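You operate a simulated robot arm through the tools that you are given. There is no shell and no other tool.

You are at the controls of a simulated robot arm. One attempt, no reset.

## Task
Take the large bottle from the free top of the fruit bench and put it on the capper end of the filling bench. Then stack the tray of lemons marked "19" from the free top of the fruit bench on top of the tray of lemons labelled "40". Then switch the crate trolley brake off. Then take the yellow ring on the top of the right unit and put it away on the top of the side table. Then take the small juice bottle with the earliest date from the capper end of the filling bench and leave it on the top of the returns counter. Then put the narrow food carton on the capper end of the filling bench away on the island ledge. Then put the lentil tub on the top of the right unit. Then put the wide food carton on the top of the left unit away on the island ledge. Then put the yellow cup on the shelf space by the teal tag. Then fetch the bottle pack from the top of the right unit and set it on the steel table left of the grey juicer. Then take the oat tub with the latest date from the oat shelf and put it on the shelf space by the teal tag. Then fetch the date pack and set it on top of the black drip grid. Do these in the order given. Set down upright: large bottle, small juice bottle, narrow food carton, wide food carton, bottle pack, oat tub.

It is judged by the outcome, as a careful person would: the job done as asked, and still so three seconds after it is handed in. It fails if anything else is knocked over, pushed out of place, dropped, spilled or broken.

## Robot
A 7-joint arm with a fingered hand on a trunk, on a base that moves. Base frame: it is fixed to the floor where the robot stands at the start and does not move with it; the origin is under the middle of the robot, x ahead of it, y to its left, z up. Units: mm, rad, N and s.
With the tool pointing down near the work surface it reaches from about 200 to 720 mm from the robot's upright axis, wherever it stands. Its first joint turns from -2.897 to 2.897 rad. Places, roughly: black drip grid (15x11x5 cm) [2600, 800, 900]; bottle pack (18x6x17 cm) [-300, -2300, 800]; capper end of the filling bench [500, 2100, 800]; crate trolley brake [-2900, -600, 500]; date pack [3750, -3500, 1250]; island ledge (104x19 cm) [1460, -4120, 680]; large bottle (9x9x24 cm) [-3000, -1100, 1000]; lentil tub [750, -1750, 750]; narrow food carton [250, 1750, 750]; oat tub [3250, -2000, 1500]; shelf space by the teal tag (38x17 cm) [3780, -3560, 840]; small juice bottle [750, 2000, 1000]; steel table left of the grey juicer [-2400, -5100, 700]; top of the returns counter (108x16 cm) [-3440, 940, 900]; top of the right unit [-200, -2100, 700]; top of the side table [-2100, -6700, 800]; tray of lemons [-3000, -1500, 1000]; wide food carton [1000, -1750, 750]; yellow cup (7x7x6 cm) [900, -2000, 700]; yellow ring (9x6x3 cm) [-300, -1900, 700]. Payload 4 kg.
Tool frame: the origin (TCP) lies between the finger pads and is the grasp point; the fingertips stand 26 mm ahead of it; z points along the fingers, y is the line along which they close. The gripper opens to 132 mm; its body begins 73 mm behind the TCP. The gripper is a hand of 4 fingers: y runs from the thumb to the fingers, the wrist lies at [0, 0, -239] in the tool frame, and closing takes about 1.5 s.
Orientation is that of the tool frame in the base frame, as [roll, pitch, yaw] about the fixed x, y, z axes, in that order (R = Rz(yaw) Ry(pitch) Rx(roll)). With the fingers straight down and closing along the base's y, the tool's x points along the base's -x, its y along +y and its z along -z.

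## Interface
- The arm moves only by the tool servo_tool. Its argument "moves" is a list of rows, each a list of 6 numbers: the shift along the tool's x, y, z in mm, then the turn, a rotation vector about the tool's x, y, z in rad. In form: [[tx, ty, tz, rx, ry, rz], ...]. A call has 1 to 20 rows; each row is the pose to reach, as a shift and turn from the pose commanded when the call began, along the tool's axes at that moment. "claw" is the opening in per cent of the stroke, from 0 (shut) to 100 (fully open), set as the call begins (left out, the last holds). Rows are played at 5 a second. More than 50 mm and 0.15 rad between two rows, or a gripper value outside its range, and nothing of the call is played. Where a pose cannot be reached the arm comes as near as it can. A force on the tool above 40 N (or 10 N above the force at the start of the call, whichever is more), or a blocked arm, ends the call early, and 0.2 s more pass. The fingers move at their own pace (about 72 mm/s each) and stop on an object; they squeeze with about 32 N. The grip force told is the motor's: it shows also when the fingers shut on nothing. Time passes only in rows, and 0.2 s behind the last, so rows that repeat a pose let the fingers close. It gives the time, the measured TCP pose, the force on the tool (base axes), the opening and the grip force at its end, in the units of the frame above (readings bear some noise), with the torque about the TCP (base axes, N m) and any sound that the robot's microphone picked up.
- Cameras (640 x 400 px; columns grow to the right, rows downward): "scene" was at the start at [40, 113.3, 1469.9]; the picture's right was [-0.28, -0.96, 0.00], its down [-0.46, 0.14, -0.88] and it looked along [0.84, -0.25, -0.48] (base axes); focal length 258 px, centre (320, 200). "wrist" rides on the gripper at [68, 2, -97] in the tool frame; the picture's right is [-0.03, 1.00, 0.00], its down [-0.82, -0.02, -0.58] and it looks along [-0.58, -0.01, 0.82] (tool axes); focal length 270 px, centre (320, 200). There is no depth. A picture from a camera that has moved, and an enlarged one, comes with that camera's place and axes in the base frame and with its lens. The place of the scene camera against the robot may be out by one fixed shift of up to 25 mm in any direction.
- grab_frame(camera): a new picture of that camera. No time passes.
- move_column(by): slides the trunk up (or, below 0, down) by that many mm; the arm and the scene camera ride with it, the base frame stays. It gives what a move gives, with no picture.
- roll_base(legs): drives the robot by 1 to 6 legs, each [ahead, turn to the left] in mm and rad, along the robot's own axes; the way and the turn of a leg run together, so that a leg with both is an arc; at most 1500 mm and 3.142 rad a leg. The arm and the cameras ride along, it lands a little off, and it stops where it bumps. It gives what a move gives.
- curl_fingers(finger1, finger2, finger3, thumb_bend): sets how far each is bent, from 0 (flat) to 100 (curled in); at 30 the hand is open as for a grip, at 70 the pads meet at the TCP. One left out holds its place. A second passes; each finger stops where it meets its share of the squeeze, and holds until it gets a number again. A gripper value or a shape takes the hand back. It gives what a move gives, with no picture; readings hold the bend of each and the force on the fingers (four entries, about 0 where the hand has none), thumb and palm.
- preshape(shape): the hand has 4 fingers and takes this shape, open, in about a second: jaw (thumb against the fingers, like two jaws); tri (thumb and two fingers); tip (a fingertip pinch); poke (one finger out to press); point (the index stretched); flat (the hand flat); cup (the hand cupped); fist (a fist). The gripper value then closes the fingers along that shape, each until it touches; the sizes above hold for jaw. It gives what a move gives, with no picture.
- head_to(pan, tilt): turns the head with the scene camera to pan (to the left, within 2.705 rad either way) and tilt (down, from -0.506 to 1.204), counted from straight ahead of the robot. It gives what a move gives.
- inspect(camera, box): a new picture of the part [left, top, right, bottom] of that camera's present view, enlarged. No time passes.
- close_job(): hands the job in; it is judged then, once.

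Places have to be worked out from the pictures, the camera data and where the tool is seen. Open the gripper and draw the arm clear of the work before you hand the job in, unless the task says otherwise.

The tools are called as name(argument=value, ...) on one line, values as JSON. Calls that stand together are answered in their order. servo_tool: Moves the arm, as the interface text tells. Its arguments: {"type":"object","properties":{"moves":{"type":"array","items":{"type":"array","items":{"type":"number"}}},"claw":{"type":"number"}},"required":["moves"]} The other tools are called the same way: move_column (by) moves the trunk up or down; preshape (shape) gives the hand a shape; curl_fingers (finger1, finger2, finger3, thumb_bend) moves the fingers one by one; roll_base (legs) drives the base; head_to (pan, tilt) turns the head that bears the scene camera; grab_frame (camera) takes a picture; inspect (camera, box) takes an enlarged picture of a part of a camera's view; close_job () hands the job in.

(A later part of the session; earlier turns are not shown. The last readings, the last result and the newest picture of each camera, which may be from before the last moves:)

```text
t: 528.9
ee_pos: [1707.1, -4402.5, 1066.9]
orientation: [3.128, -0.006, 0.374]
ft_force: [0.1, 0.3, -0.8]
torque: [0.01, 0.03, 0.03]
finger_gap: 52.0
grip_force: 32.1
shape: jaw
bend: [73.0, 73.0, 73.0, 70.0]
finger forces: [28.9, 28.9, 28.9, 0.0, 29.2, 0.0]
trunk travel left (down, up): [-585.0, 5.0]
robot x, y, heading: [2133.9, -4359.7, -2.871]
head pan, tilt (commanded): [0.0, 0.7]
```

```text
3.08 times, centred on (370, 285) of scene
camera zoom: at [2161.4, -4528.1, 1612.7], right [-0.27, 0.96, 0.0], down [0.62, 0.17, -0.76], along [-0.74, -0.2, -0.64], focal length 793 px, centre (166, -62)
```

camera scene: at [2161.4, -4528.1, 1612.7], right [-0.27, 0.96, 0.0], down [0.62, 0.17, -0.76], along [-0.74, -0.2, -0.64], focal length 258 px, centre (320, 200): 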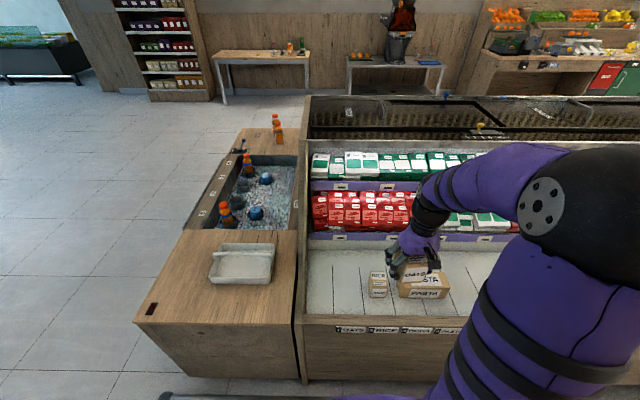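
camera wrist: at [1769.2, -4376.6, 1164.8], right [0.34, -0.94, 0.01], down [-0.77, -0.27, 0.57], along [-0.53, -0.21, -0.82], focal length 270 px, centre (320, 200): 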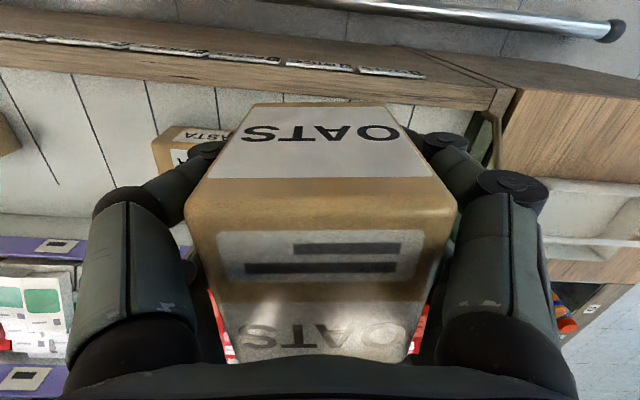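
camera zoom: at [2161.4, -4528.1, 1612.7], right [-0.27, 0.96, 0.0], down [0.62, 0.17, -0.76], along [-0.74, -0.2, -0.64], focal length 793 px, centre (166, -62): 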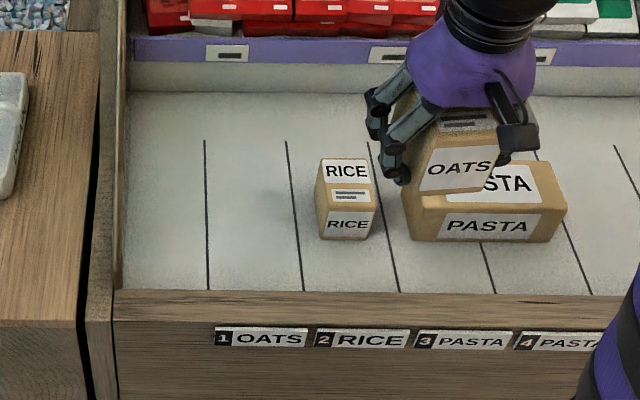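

Slot 1's centre is about (1596, -4573). I carry the carton over it at height, squaring it with the ledge.

servo_tool(moves=[[-28, 20, 0, 0, 0, 0.02], [-56, 40, 0, 0, 0, 0.04], [-84, 60, 0, 0, 0, 0.06], [-112, 80, 0, 0, 0, 0.08], [-140, 100, 0, 0, 0, 0.1], [-166, 118, 0, 0, 0, 0.114], [-166, 118, 40, 0, 0, 0.114], [-166, 118, 85, 0, 0, 0.114], [-166, 118, 130, 0, 0, 0.114], [-166, 118, 175, 0, 0, 0.114], [-166, 118, 200, 0, 0, 0.114], [-166, 118, 200, 0, 0, 0.114]])

grab_frame(camera="wrist")

inspect(camera="scene", box=[280, 190, 460, 350])

```text
t: 531.5
ee_pos: [1596.6, -4573.6, 868.2]
orientation: [3.129, -0.005, 0.259]
ft_force: [-0.2, -0.3, -1.5]
torque: [0.02, -0.01, 0.0]
finger_gap: 51.8
grip_force: 31.9
shape: jaw
bend: [73.0, 73.0, 73.0, 70.0]
finger forces: [28.9, 29.1, 28.8, 0.0, 29.2, 0.1]
trunk travel left (down, up): [-585.0, 5.0]
robot x, y, heading: [2129.7, -4358.3, -2.872]
head pan, tilt (commanded): [0.0, 0.7]
```

```text
taken
camera wrist: at [1662.9, -4556.2, 965.8], right [0.23, -0.97, 0.01], down [-0.8, -0.18, 0.57], along [-0.55, -0.14, -0.82], focal length 270 px, centre (320, 200)
```

wrist: 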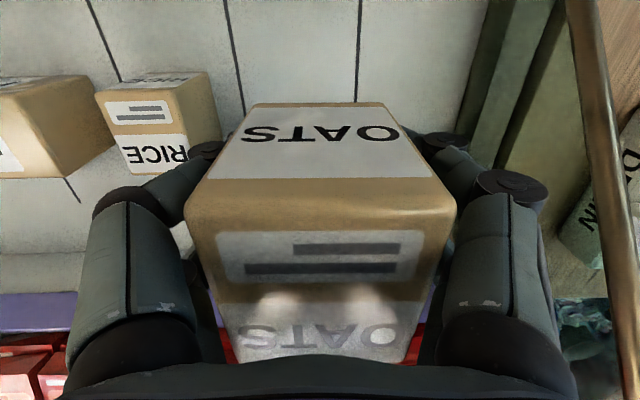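

```text
2.50 times, centred on (370, 270) of scene
camera zoom: at [2161.3, -4528.2, 1612.7], right [-0.27, 0.96, 0.0], down [0.62, 0.17, -0.76], along [-0.74, -0.2, -0.64], focal length 644 px, centre (195, 25)
```

zoom: 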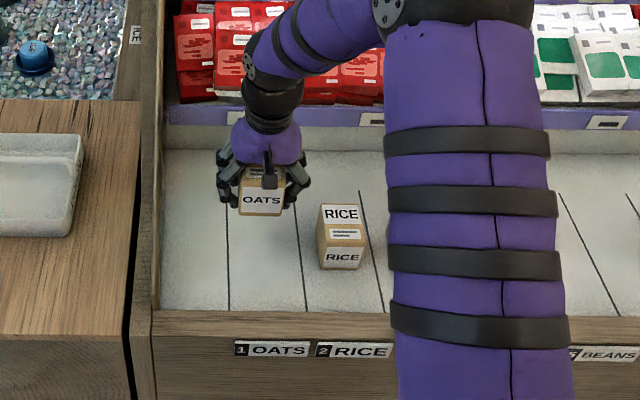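

From the wrist view the slot centre is about 16 mm more towards RICE. I correct that and lower to just above the ledge.

servo_tool(moves=[[0, -16, 0, 0, 0, 0], [0, -16, 40, 0, 0, 0], [0, -16, 80, 0, 0, 0], [0, -16, 110, 0, 0, 0], [0, -16, 125, 0, 0, 0], [0, -16, 125, 0, 0, 0]])

grab_frame(camera="wrist")

inspect(camera="scene", box=[280, 190, 460, 350])

```text
t: 532.9
ee_pos: [1594.1, -4559.6, 742.9]
orientation: [3.127, -0.007, 0.26]
ft_force: [-0.8, 0.1, -1.5]
torque: [0.0, 0.0, 0.03]
finger_gap: 51.8
grip_force: 31.5
shape: jaw
bend: [73.0, 73.0, 73.0, 70.0]
finger forces: [29.0, 29.2, 29.0, 0.0, 29.2, 0.0]
trunk travel left (down, up): [-585.0, 5.0]
robot x, y, heading: [2130.4, -4363.1, -2.87]
head pan, tilt (commanded): [0.0, 0.7]
```

```text
taken
camera wrist: at [1659.7, -4542.0, 840.1], right [0.23, -0.97, 0.01], down [-0.8, -0.18, 0.57], along [-0.55, -0.14, -0.82], focal length 270 px, centre (320, 200)
```

wrist: 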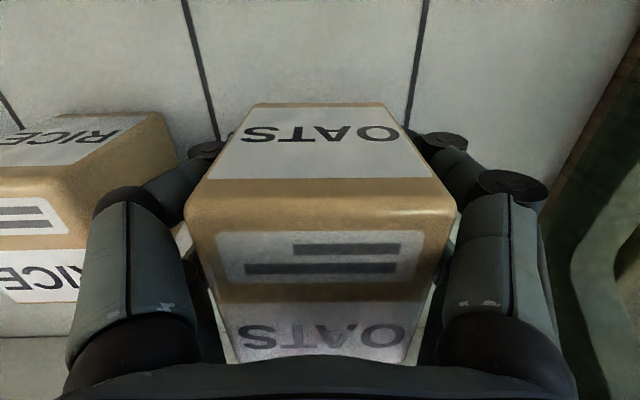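

```text
2.50 times, centred on (370, 270) of scene
camera zoom: at [2161.2, -4528.2, 1612.7], right [-0.27, 0.96, 0.0], down [0.62, 0.17, -0.76], along [-0.74, -0.2, -0.64], focal length 644 px, centre (195, 25)
```

zoom: 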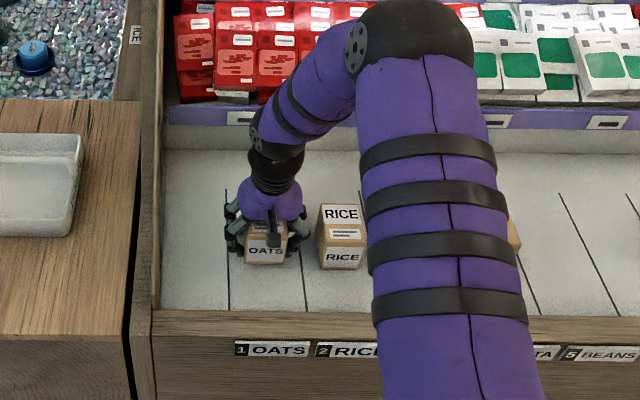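

Well centred in slot 1. I lower slowly until contact.

servo_tool(moves=[[0, 0, 4, 0, 0, 0], [0, 0, 8, 0, 0, 0], [0, 0, 12, 0, 0, 0], [0, 0, 12, 0, 0, 0]])

```text
t: 533.9
ee_pos: [1594.7, -4559.1, 731.2]
orientation: [3.128, -0.007, 0.26]
ft_force: [-0.6, 0.4, -1.2]
torque: [0.01, -0.03, -0.02]
finger_gap: 52.1
grip_force: 31.8
shape: jaw
bend: [73.0, 73.0, 73.0, 70.0]
finger forces: [29.0, 29.1, 28.9, 0.1, 29.2, 0.0]
trunk travel left (down, up): [-585.0, 5.0]
robot x, y, heading: [2134.1, -4358.1, -2.871]
head pan, tilt (commanded): [0.0, 0.7]
```

servo_tool(moves=[[0, 0, 3, 0, 0, 0], [0, 0, 6, 0, 0, 0], [0, 0, 9, 0, 0, 0], [0, 0, 9, 0, 0, 0]])

```text
t: 534.9
ee_pos: [1595.2, -4559.5, 722.0]
orientation: [3.127, -0.007, 0.259]
ft_force: [0.7, 0.1, -1.4]
torque: [-0.03, -0.03, 0.01]
finger_gap: 51.9
grip_force: 32.6
shape: jaw
bend: [73.0, 73.0, 73.0, 70.0]
finger forces: [28.9, 29.2, 28.9, 0.0, 29.2, 0.1]
trunk travel left (down, up): [-585.0, 5.0]
robot x, y, heading: [2128.7, -4359.3, -2.873]
head pan, tilt (commanded): [0.0, 0.7]
```

servo_tool(moves=[[0, 0, 3, 0, 0, 0], [0, 0, 6, 0, 0, 0], [0, 0, 9, 0, 0, 0], [0, 0, 9, 0, 0, 0]])

```text
t: 535.9
ee_pos: [1594.6, -4559.7, 712.6]
orientation: [3.128, -0.007, 0.26]
ft_force: [-0.3, 0.2, -0.7]
torque: [0.0, -0.03, -0.05]
finger_gap: 51.8
grip_force: 31.6
shape: jaw
bend: [73.0, 73.0, 73.0, 70.0]
finger forces: [29.0, 29.2, 29.0, 0.0, 29.2, 0.1]
trunk travel left (down, up): [-585.0, 5.0]
robot x, y, heading: [2133.6, -4359.0, -2.871]
head pan, tilt (commanded): [0.0, 0.7]
```

servo_tool(moves=[[0, 0, 3, 0, 0, 0], [0, 0, 6, 0, 0, 0], [0, 0, 9, 0, 0, 0], [0, 0, 9, 0, 0, 0]])

grab_frame(camera="wrist")

```text
t: 536.9
ee_pos: [1595.0, -4559.2, 707.2]
orientation: [3.129, -0.004, 0.258]
ft_force: [5.7, 4.2, 30.1]
torque: [0.92, 0.24, -0.27]
finger_gap: 52.1
grip_force: 31.8
shape: jaw
bend: [73.0, 73.0, 74.0, 70.0]
finger forces: [31.2, 32.0, 48.8, 0.0, 40.6, 0.0]
trunk travel left (down, up): [-585.0, 5.0]
robot x, y, heading: [2130.5, -4363.0, -2.876]
head pan, tilt (commanded): [0.0, 0.7]
```

```text
taken
camera wrist: at [1660.0, -4542.5, 804.0], right [0.23, -0.97, 0.01], down [-0.8, -0.18, 0.57], along [-0.56, -0.14, -0.82], focal length 270 px, centre (320, 200)
```

wrist: 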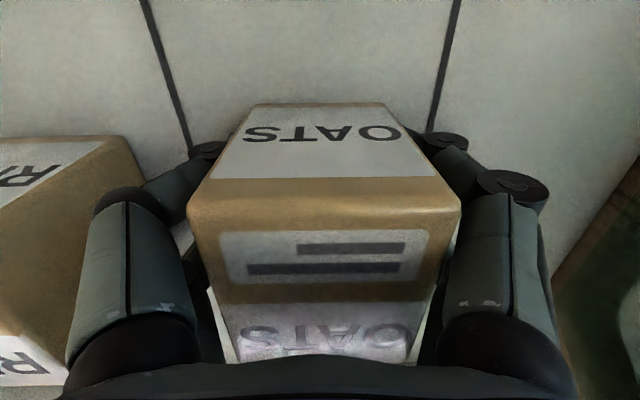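

Contact at 30 N. I relax 4 mm and open moderately so the fingers stay clear of RICE.

servo_tool(moves=[[0, 0, -2, 0, 0, 0], [0, 0, -4, 0, 0, 0], [0, 0, -4, 0, 0, 0]])

servo_tool(moves=[[0, 0, 0, 0, 0, 0], [0, 0, 0, 0, 0, 0], [0, 0, 0, 0, 0, 0], [0, 0, 0, 0, 0, 0], [0, 0, 0, 0, 0, 0], [0, 0, 0, 0, 0, 0]], claw=65)

grab_frame(camera="wrist")

inspect(camera="scene", box=[280, 190, 460, 350])

```text
t: 537.7
ee_pos: [1594.5, -4560.9, 707.4]
orientation: [3.128, -0.008, 0.26]
ft_force: [-0.9, 1.6, 1.9]
torque: [0.1, 0.08, -0.03]
finger_gap: 52.0
grip_force: 31.8
shape: jaw
bend: [73.0, 73.0, 74.0, 70.0]
finger forces: [31.1, 31.4, 34.6, 0.1, 30.9, 0.0]
trunk travel left (down, up): [-585.0, 5.0]
robot x, y, heading: [2131.4, -4360.1, -2.867]
head pan, tilt (commanded): [0.0, 0.7]
```

```text
t: 539.1
ee_pos: [1594.4, -4560.3, 708.0]
orientation: [3.127, -0.006, 0.26]
ft_force: [0.6, -0.4, -0.3]
torque: [0.0, 0.03, -0.01]
finger_gap: 85.4
grip_force: 0.1
shape: jaw
bend: [70.0, 70.0, 70.0, 64.0]
finger forces: [0.0, 0.0, 0.4, 0.0, 0.1, 0.1]
trunk travel left (down, up): [-585.0, 5.0]
robot x, y, heading: [2135.0, -4356.7, -2.874]
head pan, tilt (commanded): [0.0, 0.7]
```

```text
taken
camera wrist: at [1659.5, -4543.3, 805.5], right [0.23, -0.97, 0.01], down [-0.8, -0.18, 0.57], along [-0.55, -0.14, -0.82], focal length 270 px, centre (320, 200)
```

wrist: 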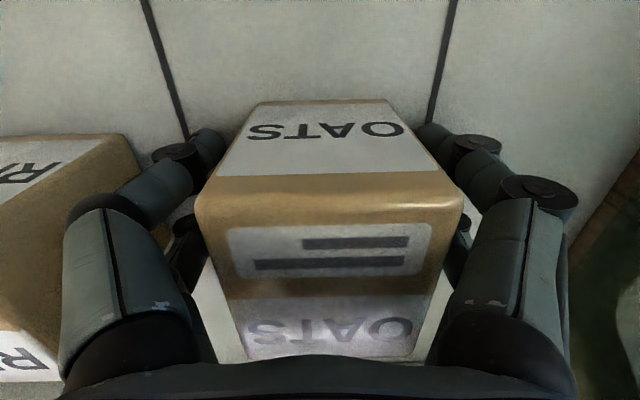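

```text
2.50 times, centred on (370, 270) of scene
camera zoom: at [2161.4, -4528.1, 1612.7], right [-0.27, 0.96, 0.0], down [0.62, 0.17, -0.76], along [-0.74, -0.2, -0.64], focal length 644 px, centre (195, 25)
```

zoom: 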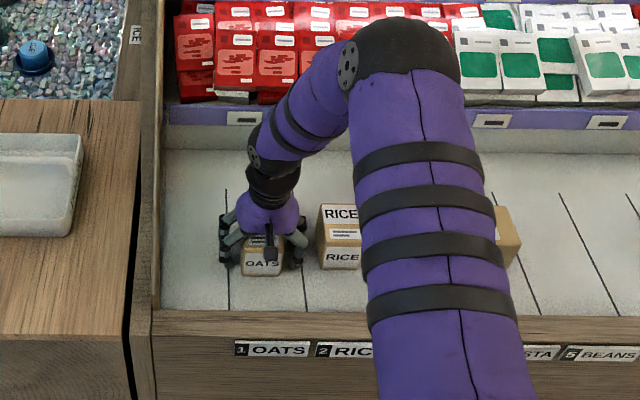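

The carton stands in slot 1. I lift the hand straight up and then back.

servo_tool(moves=[[0, 0, -15, 0, 0, 0], [0, 0, -35, 0, 0, 0], [0, 0, -70, 0, 0, 0], [0, 0, -110, 0, 0, 0], [0, 0, -155, 0, 0, 0], [0, 0, -200, 0, 0, 0], [0, 0, -245, 0, 0, 0], [30, 0, -280, 0, 0, 0], [70, 0, -300, 0, 0, 0], [110, 0, -310, 0, 0, 0], [110, 0, -310, 0, 0, 0]])

grab_frame(camera="wrist")

inspect(camera="scene", box=[280, 190, 460, 350])

```text
t: 541.5
ee_pos: [1697.0, -4528.2, 1019.2]
orientation: [3.128, -0.007, 0.259]
ft_force: [0.0, -0.9, 0.2]
torque: [0.02, -0.01, 0.01]
finger_gap: 85.3
grip_force: 0.0
shape: jaw
bend: [70.0, 70.0, 70.0, 64.0]
finger forces: [0.1, 0.1, 0.0, 0.0, 0.0, 0.0]
trunk travel left (down, up): [-585.0, 5.0]
robot x, y, heading: [2134.1, -4357.6, -2.867]
head pan, tilt (commanded): [0.0, 0.7]
```

```text
taken
camera wrist: at [1762.8, -4511.8, 1116.5], right [0.23, -0.97, 0.01], down [-0.8, -0.18, 0.57], along [-0.55, -0.14, -0.82], focal length 270 px, centre (320, 200)
```

wrist: 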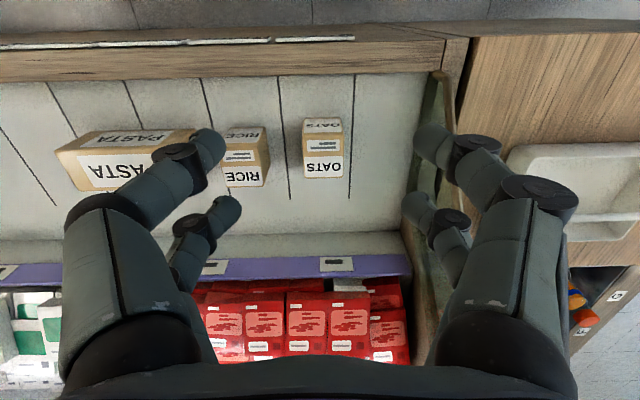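

```text
2.50 times, centred on (370, 270) of scene
camera zoom: at [2161.8, -4528.1, 1612.7], right [-0.27, 0.96, 0.0], down [0.62, 0.17, -0.76], along [-0.74, -0.2, -0.64], focal length 644 px, centre (195, 25)
```

zoom: 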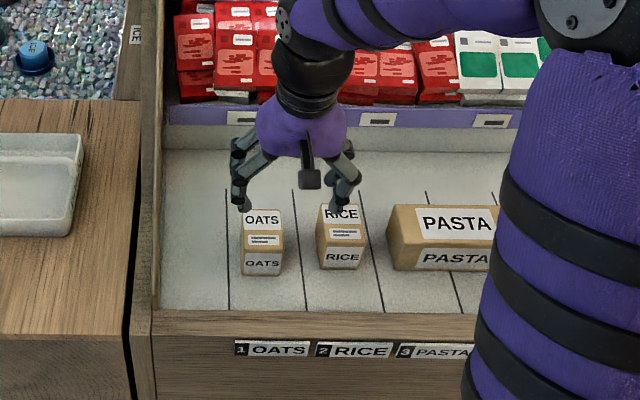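

OATS is put away in slot 1. Next is the lentil tub on the left unit; I drive back up the aisle and round to the front of the left unit.

roll_base(legs=[[-150, 0], [0, -1.69], [1150, 0], [1150, 0], [1110, 0], [0, 1.42]])

head_to(pan=0.5, tilt=0.5)

grab_frame(camera="scene")

```text
t: 567.6
ee_pos: [1330.3, -1009.8, 1018.2]
orientation: [3.128, -0.007, 0.015]
ft_force: [0.2, -0.4, 0.6]
torque: [0.0, -0.03, -0.01]
finger_gap: 85.8
grip_force: 0.1
shape: jaw
bend: [70.0, 70.0, 70.0, 64.0]
finger forces: [0.1, 0.1, 0.0, 0.1, 0.0, 0.0]
trunk travel left (down, up): [-585.0, 5.0]
robot x, y, heading: [1797.3, -950.5, -3.117]
head pan, tilt (commanded): [0.0, 0.7]
```

```text
t: 568.5
ee_pos: [1329.5, -1009.9, 1018.7]
orientation: [3.126, -0.006, 0.015]
ft_force: [-0.2, -0.2, -0.3]
torque: [0.02, -0.01, 0.02]
finger_gap: 85.3
grip_force: 0.0
shape: jaw
bend: [70.0, 70.0, 70.0, 64.0]
finger forces: [0.0, 0.0, 0.0, 0.0, 0.1, 0.0]
trunk travel left (down, up): [-585.0, 5.0]
robot x, y, heading: [1791.2, -948.3, -3.11]
head pan, tilt (commanded): [0.499, 0.499]
```

```text
taken
camera scene: at [1791.0, -1161.5, 1630.4], right [-0.5, 0.86, 0.0], down [0.41, 0.24, -0.88], along [-0.76, -0.44, -0.48], focal length 258 px, centre (320, 200)
```

scene: 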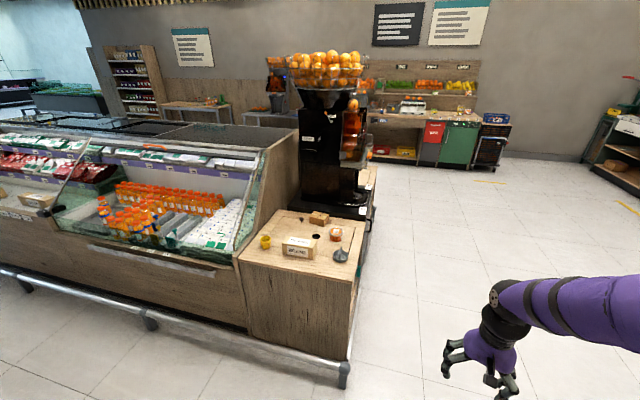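

roll_base(legs=[[1230, 0], [0, 1.8]])

head_to(pan=0.0, tilt=0.7)

grab_frame(camera="scene")

grab_frame(camera="wrist")

```text
t: 579.5
ee_pos: [733.6, -1421.4, 1019.5]
orientation: [3.127, -0.007, 1.823]
ft_force: [-1.1, -0.6, -0.2]
torque: [0.02, -0.03, -0.01]
finger_gap: 85.6
grip_force: 0.1
shape: jaw
bend: [70.0, 70.0, 70.0, 64.0]
finger forces: [0.0, 0.1, 0.1, 0.0, 0.0, 0.0]
trunk travel left (down, up): [-585.0, 5.0]
robot x, y, heading: [568.8, -987.8, -1.301]
head pan, tilt (commanded): [0.499, 0.499]
```

```text
t: 580.5
ee_pos: [734.1, -1422.6, 1018.9]
orientation: [3.127, -0.006, 1.824]
ft_force: [1.0, 0.3, 0.3]
torque: [0.03, 0.01, -0.03]
finger_gap: 85.5
grip_force: 0.0
shape: jaw
bend: [70.0, 70.0, 70.0, 64.0]
finger forces: [0.0, 0.1, 0.0, 0.0, 0.0, 0.1]
trunk travel left (down, up): [-585.0, 5.0]
robot x, y, heading: [568.0, -986.3, -1.306]
head pan, tilt (commanded): [0.0, 0.7]
```

```text
taken
camera scene: at [734.1, -984.0, 1612.7], right [-0.96, -0.26, 0.0], down [-0.17, 0.62, -0.77], along [0.2, -0.74, -0.64], focal length 258 px, centre (320, 200)
```

scene: 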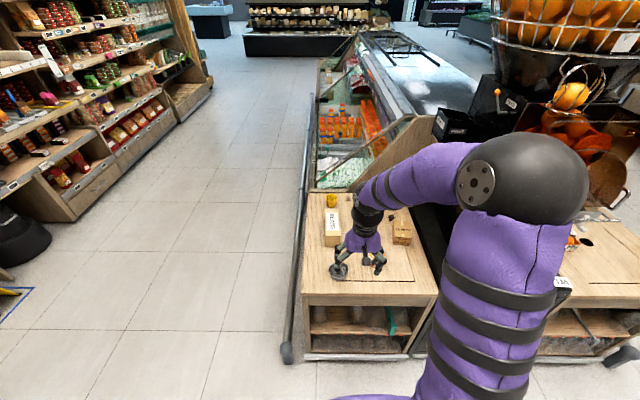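

```text
taken
camera wrist: at [716.7, -1356.5, 1116.4], right [0.97, 0.23, 0.01], down [0.18, -0.8, 0.57], along [0.14, -0.55, -0.82], focal length 270 px, centre (320, 200)
```

wrist: 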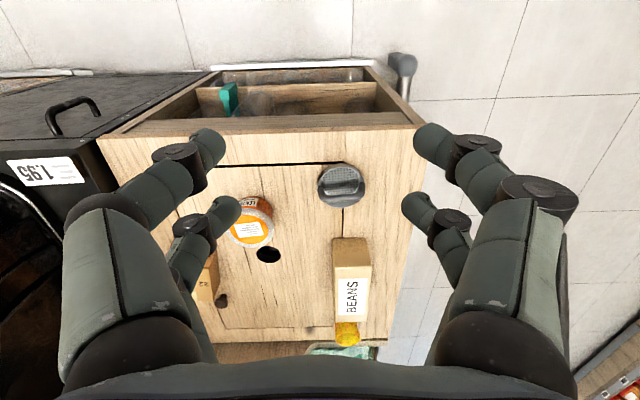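

The lentil tub with the orange lid is near (677, -1680). I drive 130 mm closer.

roll_base(legs=[[130, 0]])

grab_frame(camera="wrist")

inspect(camera="wrist", box=[180, 120, 440, 340])

```text
t: 581.7
ee_pos: [768.0, -1548.9, 1018.9]
orientation: [3.129, -0.01, 1.828]
ft_force: [-0.8, -0.7, -1.0]
torque: [0.02, -0.02, 0.02]
finger_gap: 85.4
grip_force: 0.0
shape: jaw
bend: [70.0, 70.0, 70.0, 64.0]
finger forces: [0.0, 0.1, 0.1, 0.0, 0.1, 0.1]
trunk travel left (down, up): [-585.0, 5.0]
robot x, y, heading: [603.9, -1112.7, -1.306]
head pan, tilt (commanded): [0.0, 0.7]
```

```text
taken
camera wrist: at [751.8, -1483.5, 1116.2], right [0.97, 0.23, 0.01], down [0.18, -0.8, 0.57], along [0.14, -0.55, -0.82], focal length 270 px, centre (320, 200)
```

wrist: 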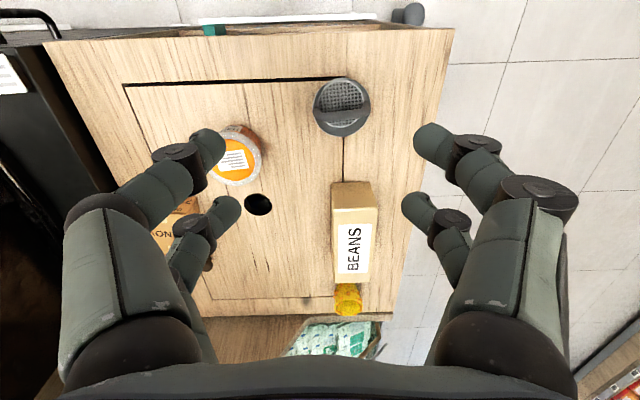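

```text
1.82 times, centred on (310, 230) of wrist
camera zoom: at [751.8, -1483.5, 1116.2], right [0.97, 0.23, 0.01], down [0.18, -0.8, 0.57], along [0.14, -0.55, -0.82], focal length 491 px, centre (338, 146)
```

zoom: 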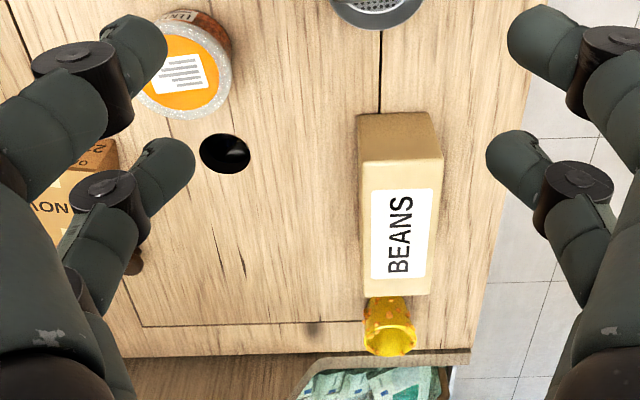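

Two views give the tub's lid centre near (675, -1697) at about z=740. I move over it with the hand open and lower part-way.

servo_tool(moves=[[-30, -32, 10, 0, 0, 0], [-60, -64, 20, 0, 0, 0], [-90, -96, 30, 0, 0, 0], [-120, -127, 50, 0, 0, 0], [-120, -127, 90, 0, 0, 0], [-120, -127, 135, 0, 0, 0], [-120, -127, 170, 0, 0, 0], [-120, -127, 170, 0, 0, 0]], claw=100)

grab_frame(camera="wrist")

```text
t: 583.5
ee_pos: [678.2, -1695.7, 845.8]
orientation: [3.128, -0.007, 1.826]
ft_force: [0.4, 0.4, -1.1]
torque: [-0.01, 0.0, 0.0]
finger_gap: 132.1
grip_force: 0.0
shape: jaw
bend: [30.0, 30.0, 30.0, 30.0]
finger forces: [0.1, 0.0, 0.1, 0.0, 0.1, 0.0]
trunk travel left (down, up): [-585.0, 5.0]
robot x, y, heading: [599.8, -1109.9, -1.306]
head pan, tilt (commanded): [0.0, 0.7]
```

```text
taken
camera wrist: at [661.0, -1629.6, 942.7], right [0.97, 0.23, 0.01], down [0.18, -0.8, 0.57], along [0.14, -0.55, -0.82], focal length 270 px, centre (320, 200)
```

wrist: 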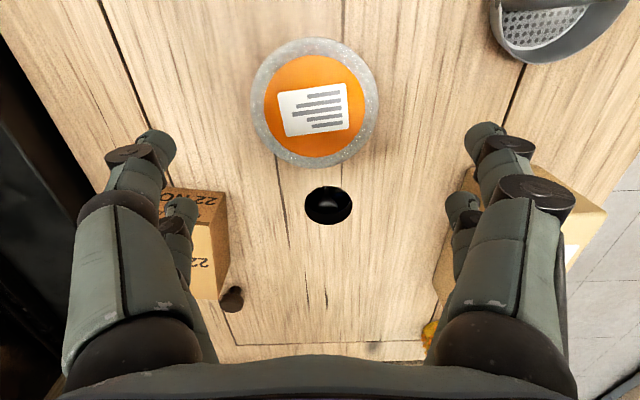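

servo_tool(moves=[[8, -2, 10, 0, 0, 0], [15, -4, 20, 0, 0, 0], [15, -4, 20, 0, 0, 0]])

grab_frame(camera="wrist")

head_to(pan=0.05, tilt=0.75)

grab_frame(camera="scene")

```text
t: 584.3
ee_pos: [671.0, -1681.3, 826.1]
orientation: [3.127, -0.006, 1.827]
ft_force: [0.0, 0.0, 0.2]
torque: [0.02, -0.02, -0.03]
finger_gap: 131.7
grip_force: 0.1
shape: jaw
bend: [30.0, 30.0, 30.0, 30.0]
finger forces: [0.0, 0.0, 0.0, 0.1, 0.1, 0.0]
trunk travel left (down, up): [-585.0, 5.0]
robot x, y, heading: [603.4, -1111.1, -1.3]
head pan, tilt (commanded): [0.0, 0.7]
```

```text
taken
camera wrist: at [653.3, -1615.6, 923.4], right [0.97, 0.23, 0.01], down [0.18, -0.8, 0.57], along [0.14, -0.55, -0.82], focal length 270 px, centre (320, 200)
```

wrist: 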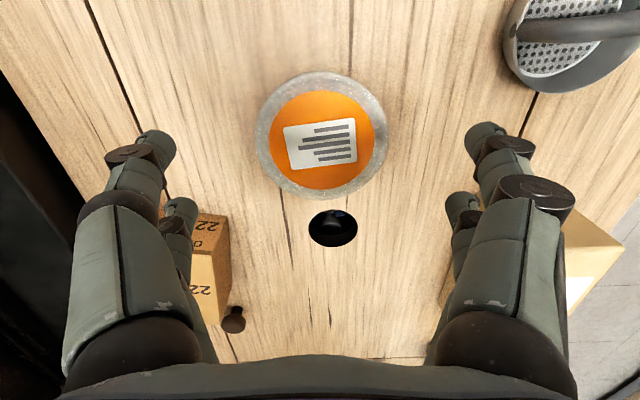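

```text
t: 585.0
ee_pos: [670.2, -1681.7, 826.1]
orientation: [3.128, -0.008, 1.825]
ft_force: [0.8, -0.8, 0.4]
torque: [-0.01, 0.01, 0.02]
finger_gap: 131.9
grip_force: 0.0
shape: jaw
bend: [30.0, 30.0, 30.0, 30.0]
finger forces: [0.0, 0.0, 0.0, 0.0, 0.1, 0.0]
trunk travel left (down, up): [-585.0, 5.0]
robot x, y, heading: [601.3, -1115.1, -1.306]
head pan, tilt (commanded): [0.051, 0.75]
```

```text
taken
camera scene: at [772.0, -1107.4, 1608.5], right [-0.95, -0.31, 0.0], down [-0.21, 0.65, -0.73], along [0.23, -0.69, -0.68], focal length 258 px, centre (320, 200)
```

scene: 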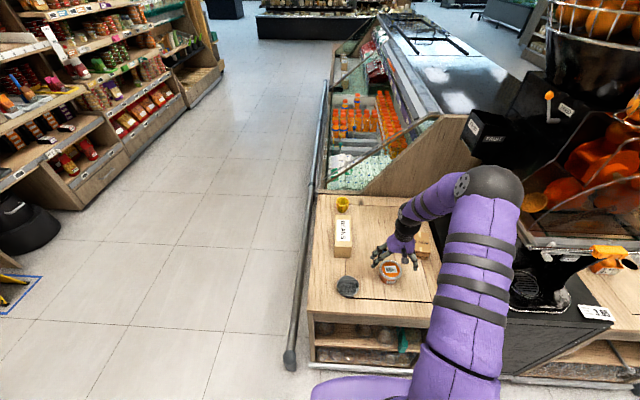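

The tub's lid is at about z=760, 84 mm across, nearly centred. I lower around it, keeping clear of the small carton beside it.

servo_tool(moves=[[6, 1, 25, 0, 0, 0], [6, 1, 50, 0, 0, 0], [6, 1, 72, 0, 0, 0], [6, 1, 86, 0, 0, 0], [6, 1, 86, 0, 0, 0]])

grab_frame(camera="wrist")

```text
t: 586.2
ee_pos: [669.1, -1673.0, 739.0]
orientation: [3.126, -0.007, 1.826]
ft_force: [-0.9, -0.4, -0.3]
torque: [0.01, 0.0, 0.01]
finger_gap: 131.8
grip_force: 0.1
shape: jaw
bend: [30.0, 30.0, 30.0, 30.0]
finger forces: [0.1, 0.0, 0.0, 0.0, 0.1, 0.0]
trunk travel left (down, up): [-585.0, 5.0]
robot x, y, heading: [601.8, -1109.3, -1.303]
head pan, tilt (commanded): [0.051, 0.75]
```

```text
taken
camera wrist: at [653.7, -1608.2, 836.9], right [0.97, 0.23, 0.01], down [0.18, -0.8, 0.57], along [0.14, -0.55, -0.82], focal length 270 px, centre (320, 200)
```

wrist: 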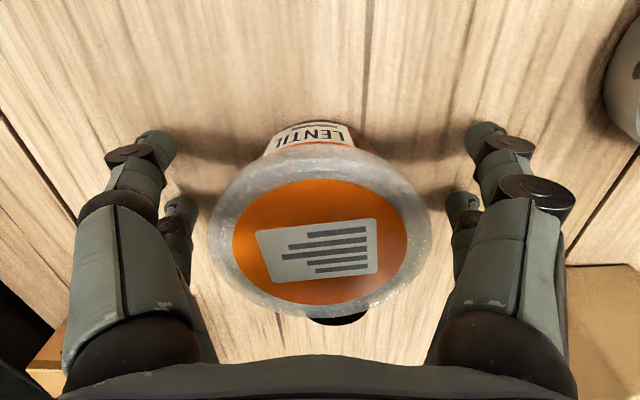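

servo_tool(moves=[[0, 0, 0, 0, 0, 0], [0, 0, 0, 0, 0, 0], [0, 0, 0, 0, 0, 0], [0, 0, 0, 0, 0, 0], [0, 0, 0, 0, 0, 0], [0, 0, 0, 0, 0, 0], [0, 0, 0, 0, 0, 0]], claw=0)

grab_frame(camera="wrist")

```text
t: 587.8
ee_pos: [671.1, -1673.9, 740.0]
orientation: [3.128, -0.006, 1.825]
ft_force: [0.0, 0.0, 0.6]
torque: [-0.01, 0.03, 0.0]
finger_gap: 48.1
grip_force: 32.0
shape: jaw
bend: [74.0, 73.0, 73.0, 70.0]
finger forces: [26.6, 31.0, 29.8, 0.1, 25.9, 0.0]
trunk travel left (down, up): [-585.0, 5.0]
robot x, y, heading: [599.1, -1113.9, -1.304]
head pan, tilt (commanded): [0.051, 0.75]
```

```text
taken
camera wrist: at [653.6, -1608.2, 837.1], right [0.97, 0.23, 0.01], down [0.18, -0.8, 0.57], along [0.14, -0.55, -0.82], focal length 270 px, centre (320, 200)
```

wrist: 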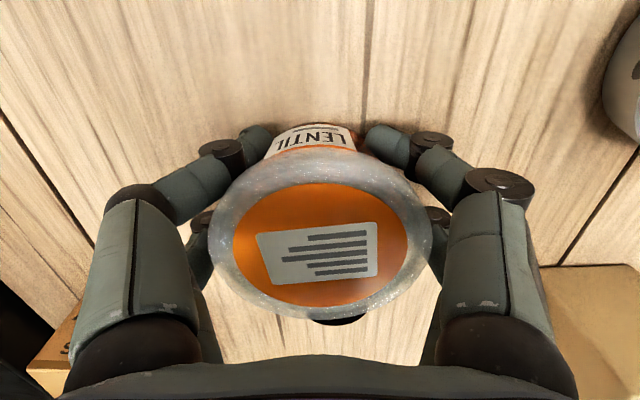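

The tub is gripped under its rim. I lift it and draw it in.

servo_tool(moves=[[0, 0, -8, 0, 0, 0], [0, 0, -30, 0, 0, 0], [0, 0, -70, 0, 0, 0], [0, 0, -115, 0, 0, 0], [0, 0, -160, 0, 0, 0], [0, 0, -205, 0, 0, 0], [30, 0, -240, 0, 0, 0], [70, 0, -260, 0, 0, 0], [110, 0, -265, 0, 0, 0], [140, 0, -265, 0, 0, 0], [140, 0, -265, 0, 0, 0]])

grab_frame(camera="wrist")

```text
t: 590.2
ee_pos: [633.4, -1541.0, 1004.7]
orientation: [3.128, -0.006, 1.828]
ft_force: [-0.1, 1.0, -1.5]
torque: [0.0, 0.0, -0.01]
finger_gap: 47.5
grip_force: 31.8
shape: jaw
bend: [74.0, 73.0, 73.0, 70.0]
finger forces: [25.7, 30.6, 30.4, 0.0, 26.2, 0.0]
trunk travel left (down, up): [-585.0, 5.0]
robot x, y, heading: [601.3, -1112.4, -1.305]
head pan, tilt (commanded): [0.051, 0.75]
```

```text
taken
camera wrist: at [615.3, -1474.9, 1103.5], right [0.97, 0.23, 0.01], down [0.18, -0.8, 0.57], along [0.14, -0.55, -0.82], focal length 270 px, centre (320, 200)
```

wrist: 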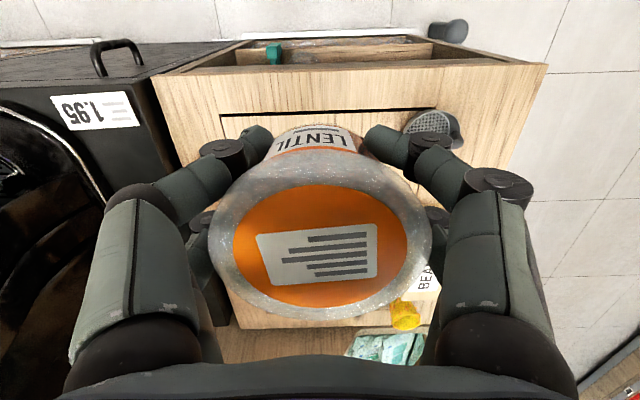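

The tub is held level. I drive across to the right unit.

roll_base(legs=[[-150, 0], [0, -1.567], [990, 0], [0, 1.567], [100, 0]])

head_to(pan=0.1, tilt=0.75)

grab_frame(camera="scene")

grab_frame(camera="wrist")

```text
t: 605.5
ee_pos: [-332.8, -1761.6, 1005.4]
orientation: [3.129, -0.007, 1.836]
ft_force: [-1.0, -0.5, -0.9]
torque: [0.04, 0.03, 0.0]
finger_gap: 46.7
grip_force: 32.0
shape: jaw
bend: [74.0, 73.0, 73.0, 70.0]
finger forces: [24.0, 30.1, 30.7, 0.0, 24.5, 0.0]
trunk travel left (down, up): [-585.0, 5.0]
robot x, y, heading: [-372.4, -1335.0, -1.294]
head pan, tilt (commanded): [0.051, 0.75]
```

```text
t: 606.1
ee_pos: [-332.7, -1761.0, 1004.7]
orientation: [3.128, -0.008, 1.837]
ft_force: [0.2, 0.3, -1.6]
torque: [0.0, 0.02, -0.03]
finger_gap: 47.0
grip_force: 32.0
shape: jaw
bend: [74.0, 73.0, 73.0, 70.0]
finger forces: [24.0, 30.0, 30.7, 0.0, 24.4, 0.1]
trunk travel left (down, up): [-585.0, 5.0]
robot x, y, heading: [-368.8, -1334.7, -1.301]
head pan, tilt (commanded): [0.099, 0.75]
```

```text
taken
camera scene: at [-194.7, -1325.7, 1608.5], right [-0.93, -0.37, 0.0], down [-0.25, 0.63, -0.73], along [0.27, -0.68, -0.68], focal length 258 px, centre (320, 200)
```

scene: 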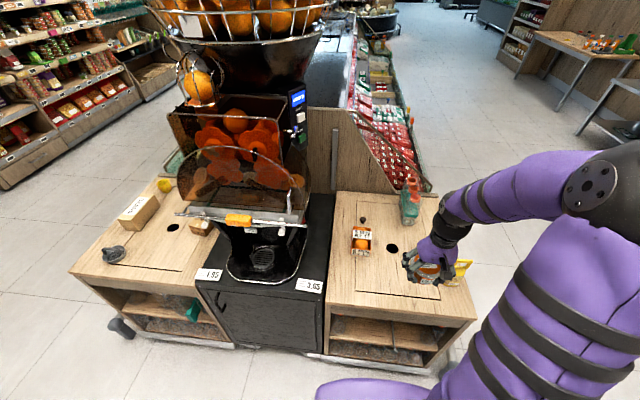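

```text
taken
camera wrist: at [-350.8, -1695.9, 1103.5], right [0.97, 0.24, 0.01], down [0.19, -0.8, 0.57], along [0.15, -0.55, -0.82], focal length 270 px, centre (320, 200)
```

wrist: 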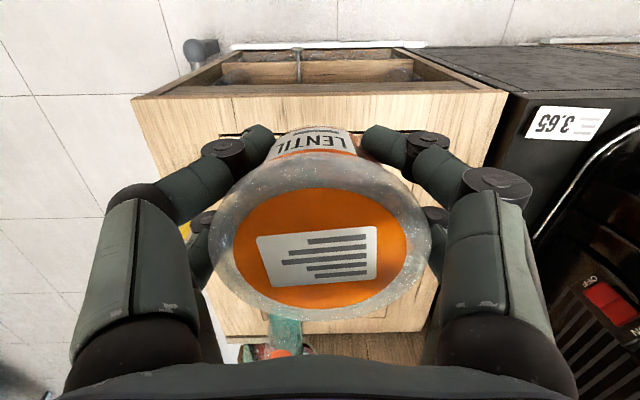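

I move over the clear spot near (-290, -1930), between the pouch and the orange tray, and lower most of the way.

servo_tool(moves=[[-40, -1, 0, 0, 0, 0], [-80, -2, 0, 0, 0, 0], [-120, -3, 0, 0, 0, 0], [-155, -3, 10, 0, 0, 0], [-174, -3, 40, 0, 0, 0], [-174, -3, 80, 0, 0, 0], [-174, -3, 125, 0, 0, 0], [-174, -3, 170, 0, 0, 0], [-174, -3, 205, 0, 0, 0], [-174, -3, 225, 0, 0, 0], [-174, -3, 225, 0, 0, 0]])

grab_frame(camera="wrist")

inspect(camera="scene", box=[320, 180, 500, 330])

```text
t: 608.5
ee_pos: [-287.7, -1927.3, 778.1]
orientation: [3.128, -0.008, 1.838]
ft_force: [0.0, -0.7, -1.5]
torque: [0.02, -0.01, 0.01]
finger_gap: 45.5
grip_force: 32.0
shape: jaw
bend: [74.0, 73.0, 73.0, 71.0]
finger forces: [25.1, 30.1, 32.8, 0.0, 25.5, 0.1]
trunk travel left (down, up): [-585.0, 5.0]
robot x, y, heading: [-367.0, -1330.6, -1.297]
head pan, tilt (commanded): [0.099, 0.75]
```

```text
taken
camera wrist: at [-304.9, -1862.1, 876.6], right [0.97, 0.24, 0.01], down [0.19, -0.8, 0.57], along [0.15, -0.55, -0.82], focal length 270 px, centre (320, 200)
```

wrist: 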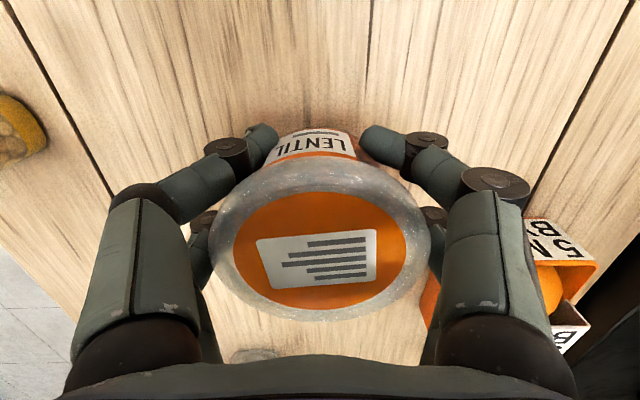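

```text
2.67 times, centred on (410, 255) of scene
camera zoom: at [-194.6, -1325.9, 1608.4], right [-0.93, -0.37, 0.0], down [-0.25, 0.64, -0.73], along [0.27, -0.68, -0.68], focal length 688 px, centre (80, 53)
```

zoom: 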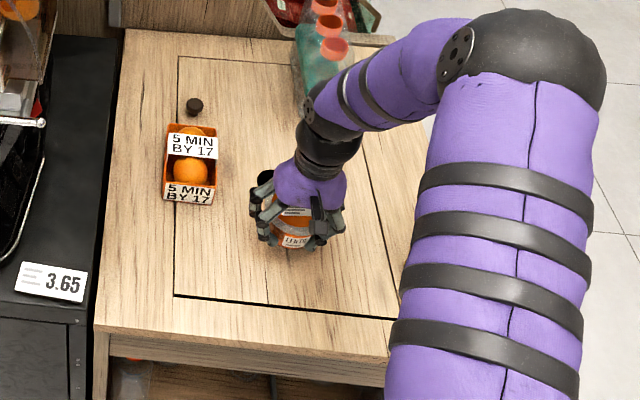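

servo_tool(moves=[[0, 0, 8, 0, 0, 0], [0, 0, 16, 0, 0, 0], [0, 0, 24, 0, 0, 0], [0, 0, 28, 0, 0, 0], [0, 0, 28, 0, 0, 0]])

```text
t: 609.7
ee_pos: [-287.3, -1928.8, 751.2]
orientation: [3.127, -0.008, 1.838]
ft_force: [-0.4, -0.3, -0.8]
torque: [-0.02, 0.01, 0.01]
finger_gap: 45.7
grip_force: 32.0
shape: jaw
bend: [74.0, 73.0, 73.0, 71.0]
finger forces: [25.2, 30.2, 33.0, 0.0, 25.6, 0.1]
trunk travel left (down, up): [-585.0, 5.0]
robot x, y, heading: [-366.8, -1337.5, -1.294]
head pan, tilt (commanded): [0.099, 0.75]
```

servo_tool(moves=[[0, 0, 3, 0, 0, 0], [0, 0, 6, 0, 0, 0], [0, 0, 9, 0, 0, 0], [0, 0, 9, 0, 0, 0]])

```text
t: 610.7
ee_pos: [-287.2, -1927.7, 742.6]
orientation: [3.127, -0.008, 1.839]
ft_force: [-0.8, 0.7, -1.2]
torque: [-0.01, 0.01, -0.02]
finger_gap: 45.6
grip_force: 32.2
shape: jaw
bend: [74.0, 73.0, 73.0, 71.0]
finger forces: [25.3, 30.3, 32.9, 0.0, 25.5, 0.1]
trunk travel left (down, up): [-585.0, 5.0]
robot x, y, heading: [-366.8, -1334.0, -1.296]
head pan, tilt (commanded): [0.099, 0.75]
```

servo_tool(moves=[[0, 0, 2, 0, 0, 0], [0, 0, 4, 0, 0, 0], [0, 0, 6, 0, 0, 0], [0, 0, 6, 0, 0, 0]])

```text
t: 611.7
ee_pos: [-286.8, -1927.1, 737.7]
orientation: [3.128, -0.007, 1.839]
ft_force: [-1.0, 1.5, 9.3]
torque: [-0.21, 0.09, -0.04]
finger_gap: 45.5
grip_force: 32.1
shape: jaw
bend: [74.0, 73.0, 73.0, 71.0]
finger forces: [25.6, 31.0, 33.6, 0.1, 26.2, 0.1]
trunk travel left (down, up): [-585.0, 5.0]
robot x, y, heading: [-368.0, -1335.7, -1.295]
head pan, tilt (commanded): [0.099, 0.75]
```

Contact at TCP z about 738, as expected. I open partly and look.

servo_tool(moves=[[0, 0, -1, 0, 0, 0], [0, 0, -1, 0, 0, 0], [0, 0, -1, 0, 0, 0], [0, 0, -1, 0, 0, 0], [0, 0, -1, 0, 0, 0], [0, 0, -1, 0, 0, 0], [0, 0, -1, 0, 0, 0]], claw=88)

grab_frame(camera="wrist")

```text
t: 613.3
ee_pos: [-287.3, -1927.8, 737.7]
orientation: [3.128, -0.007, 1.837]
ft_force: [-0.1, -0.7, 0.2]
torque: [0.01, -0.02, -0.01]
finger_gap: 116.0
grip_force: 0.0
shape: jaw
bend: [51.0, 51.0, 51.0, 35.0]
finger forces: [0.0, 0.0, 0.0, 0.0, 0.0, 0.1]
trunk travel left (down, up): [-585.0, 5.0]
robot x, y, heading: [-368.3, -1332.9, -1.299]
head pan, tilt (commanded): [0.099, 0.75]
```

```text
taken
camera wrist: at [-305.0, -1861.5, 835.1], right [0.97, 0.24, 0.01], down [0.19, -0.8, 0.57], along [0.15, -0.55, -0.82], focal length 270 px, centre (320, 200)
```

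wrist: 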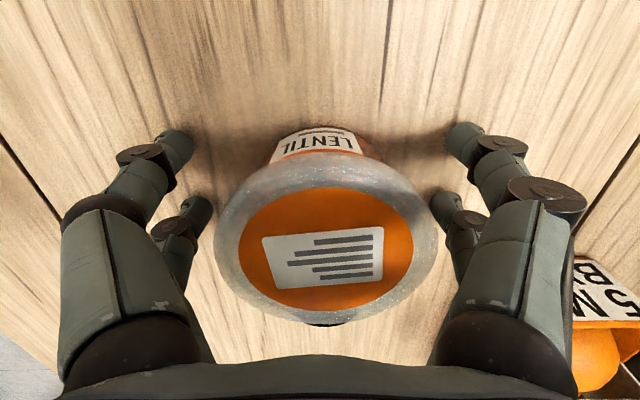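

The tub stands on the right unit. I lift clear, draw back, and return to the left unit for the wide BEANS carton.

servo_tool(moves=[[0, 0, -25, 0, 0, 0], [0, 0, -60, 0, 0, 0], [0, 0, -100, 0, 0, 0], [0, 0, -145, 0, 0, 0], [0, 0, -190, 0, 0, 0], [0, 0, -235, 0, 0, 0], [30, 0, -270, 0, 0, 0], [70, 0, -280, 0, 0, 0], [110, 0, -280, 0, 0, 0], [150, 0, -280, 0, 0, 0], [170, 0, -280, 0, 0, 0], [170, 0, -280, 0, 0, 0]])

grab_frame(camera="scene")

roll_base(legs=[[-100, 0], [0, 1.567], [1060, 0], [0, -1.567], [120, 0]])

grab_frame(camera="wrist")

grab_frame(camera="scene")

```text
t: 615.9
ee_pos: [-336.7, -1765.9, 1018.5]
orientation: [3.127, -0.006, 1.837]
ft_force: [-0.5, 0.3, 0.0]
torque: [0.02, -0.03, 0.01]
finger_gap: 115.9
grip_force: 0.0
shape: jaw
bend: [51.0, 51.0, 51.0, 35.0]
finger forces: [0.0, 0.0, 0.0, 0.0, 0.0, 0.1]
trunk travel left (down, up): [-585.0, 5.0]
robot x, y, heading: [-367.0, -1333.9, -1.295]
head pan, tilt (commanded): [0.099, 0.75]
```

```text
taken
camera scene: at [-194.7, -1325.6, 1608.4], right [-0.93, -0.37, 0.0], down [-0.25, 0.63, -0.73], along [0.27, -0.68, -0.68], focal length 258 px, centre (320, 200)
```

scene: 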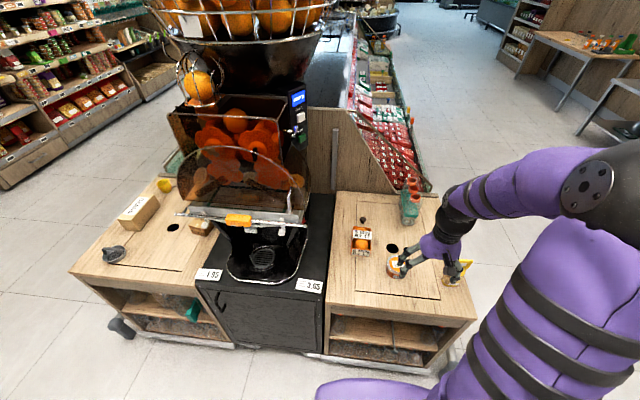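

```text
t: 631.4
ee_pos: [678.3, -1514.4, 1018.1]
orientation: [3.127, -0.008, 1.817]
ft_force: [-0.4, -0.9, -0.3]
torque: [0.01, 0.0, -0.01]
finger_gap: 116.1
grip_force: 0.0
shape: jaw
bend: [51.0, 51.0, 51.0, 35.0]
finger forces: [0.0, 0.0, 0.0, 0.1, 0.0, 0.0]
trunk travel left (down, up): [-585.0, 5.0]
robot x, y, heading: [656.1, -1082.2, -1.314]
head pan, tilt (commanded): [0.099, 0.75]
```

```text
taken
camera wrist: at [662.2, -1449.0, 1115.9], right [0.98, 0.22, 0.01], down [0.17, -0.8, 0.57], along [0.14, -0.55, -0.82], focal length 270 px, centre (320, 200)
```

wrist: 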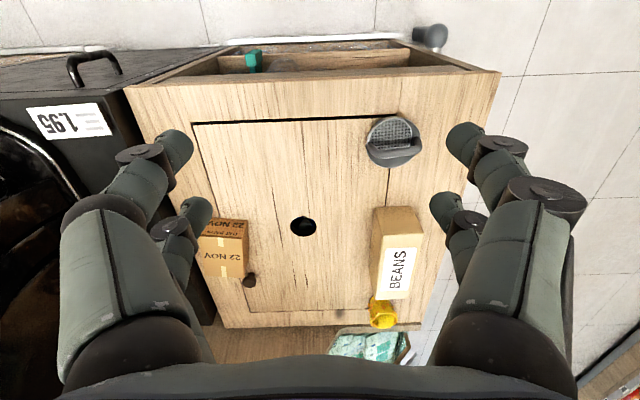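

```text
taken
camera scene: at [828.4, -1076.1, 1608.5], right [-0.94, -0.35, 0.0], down [-0.24, 0.64, -0.73], along [0.26, -0.69, -0.68], focal length 258 px, centre (320, 200)
```

scene: 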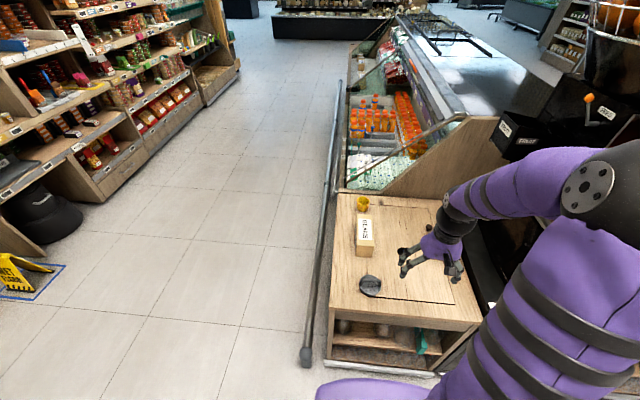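

BEANS lies near (899, -1793), its label facing the aisle, just as it should sit on the ledge. I drive 110 mm closer.

roll_base(legs=[[110, 0]])

grab_frame(camera="wrist")

```text
t: 632.6
ee_pos: [707.0, -1622.7, 1017.8]
orientation: [3.128, -0.008, 1.818]
ft_force: [-0.6, -0.6, 0.2]
torque: [0.01, 0.01, -0.02]
finger_gap: 115.9
grip_force: 0.1
shape: jaw
bend: [51.0, 51.0, 51.0, 35.0]
finger forces: [0.1, 0.1, 0.1, 0.1, 0.0, 0.0]
trunk travel left (down, up): [-585.0, 5.0]
robot x, y, heading: [680.4, -1188.5, -1.316]
head pan, tilt (commanded): [0.099, 0.75]
```

```text
taken
camera wrist: at [691.1, -1556.8, 1115.5], right [0.98, 0.22, 0.01], down [0.17, -0.8, 0.57], along [0.14, -0.55, -0.82], focal length 270 px, centre (320, 200)
```

wrist: 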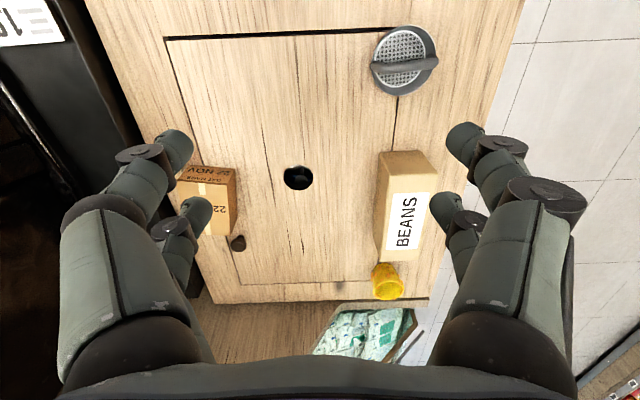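

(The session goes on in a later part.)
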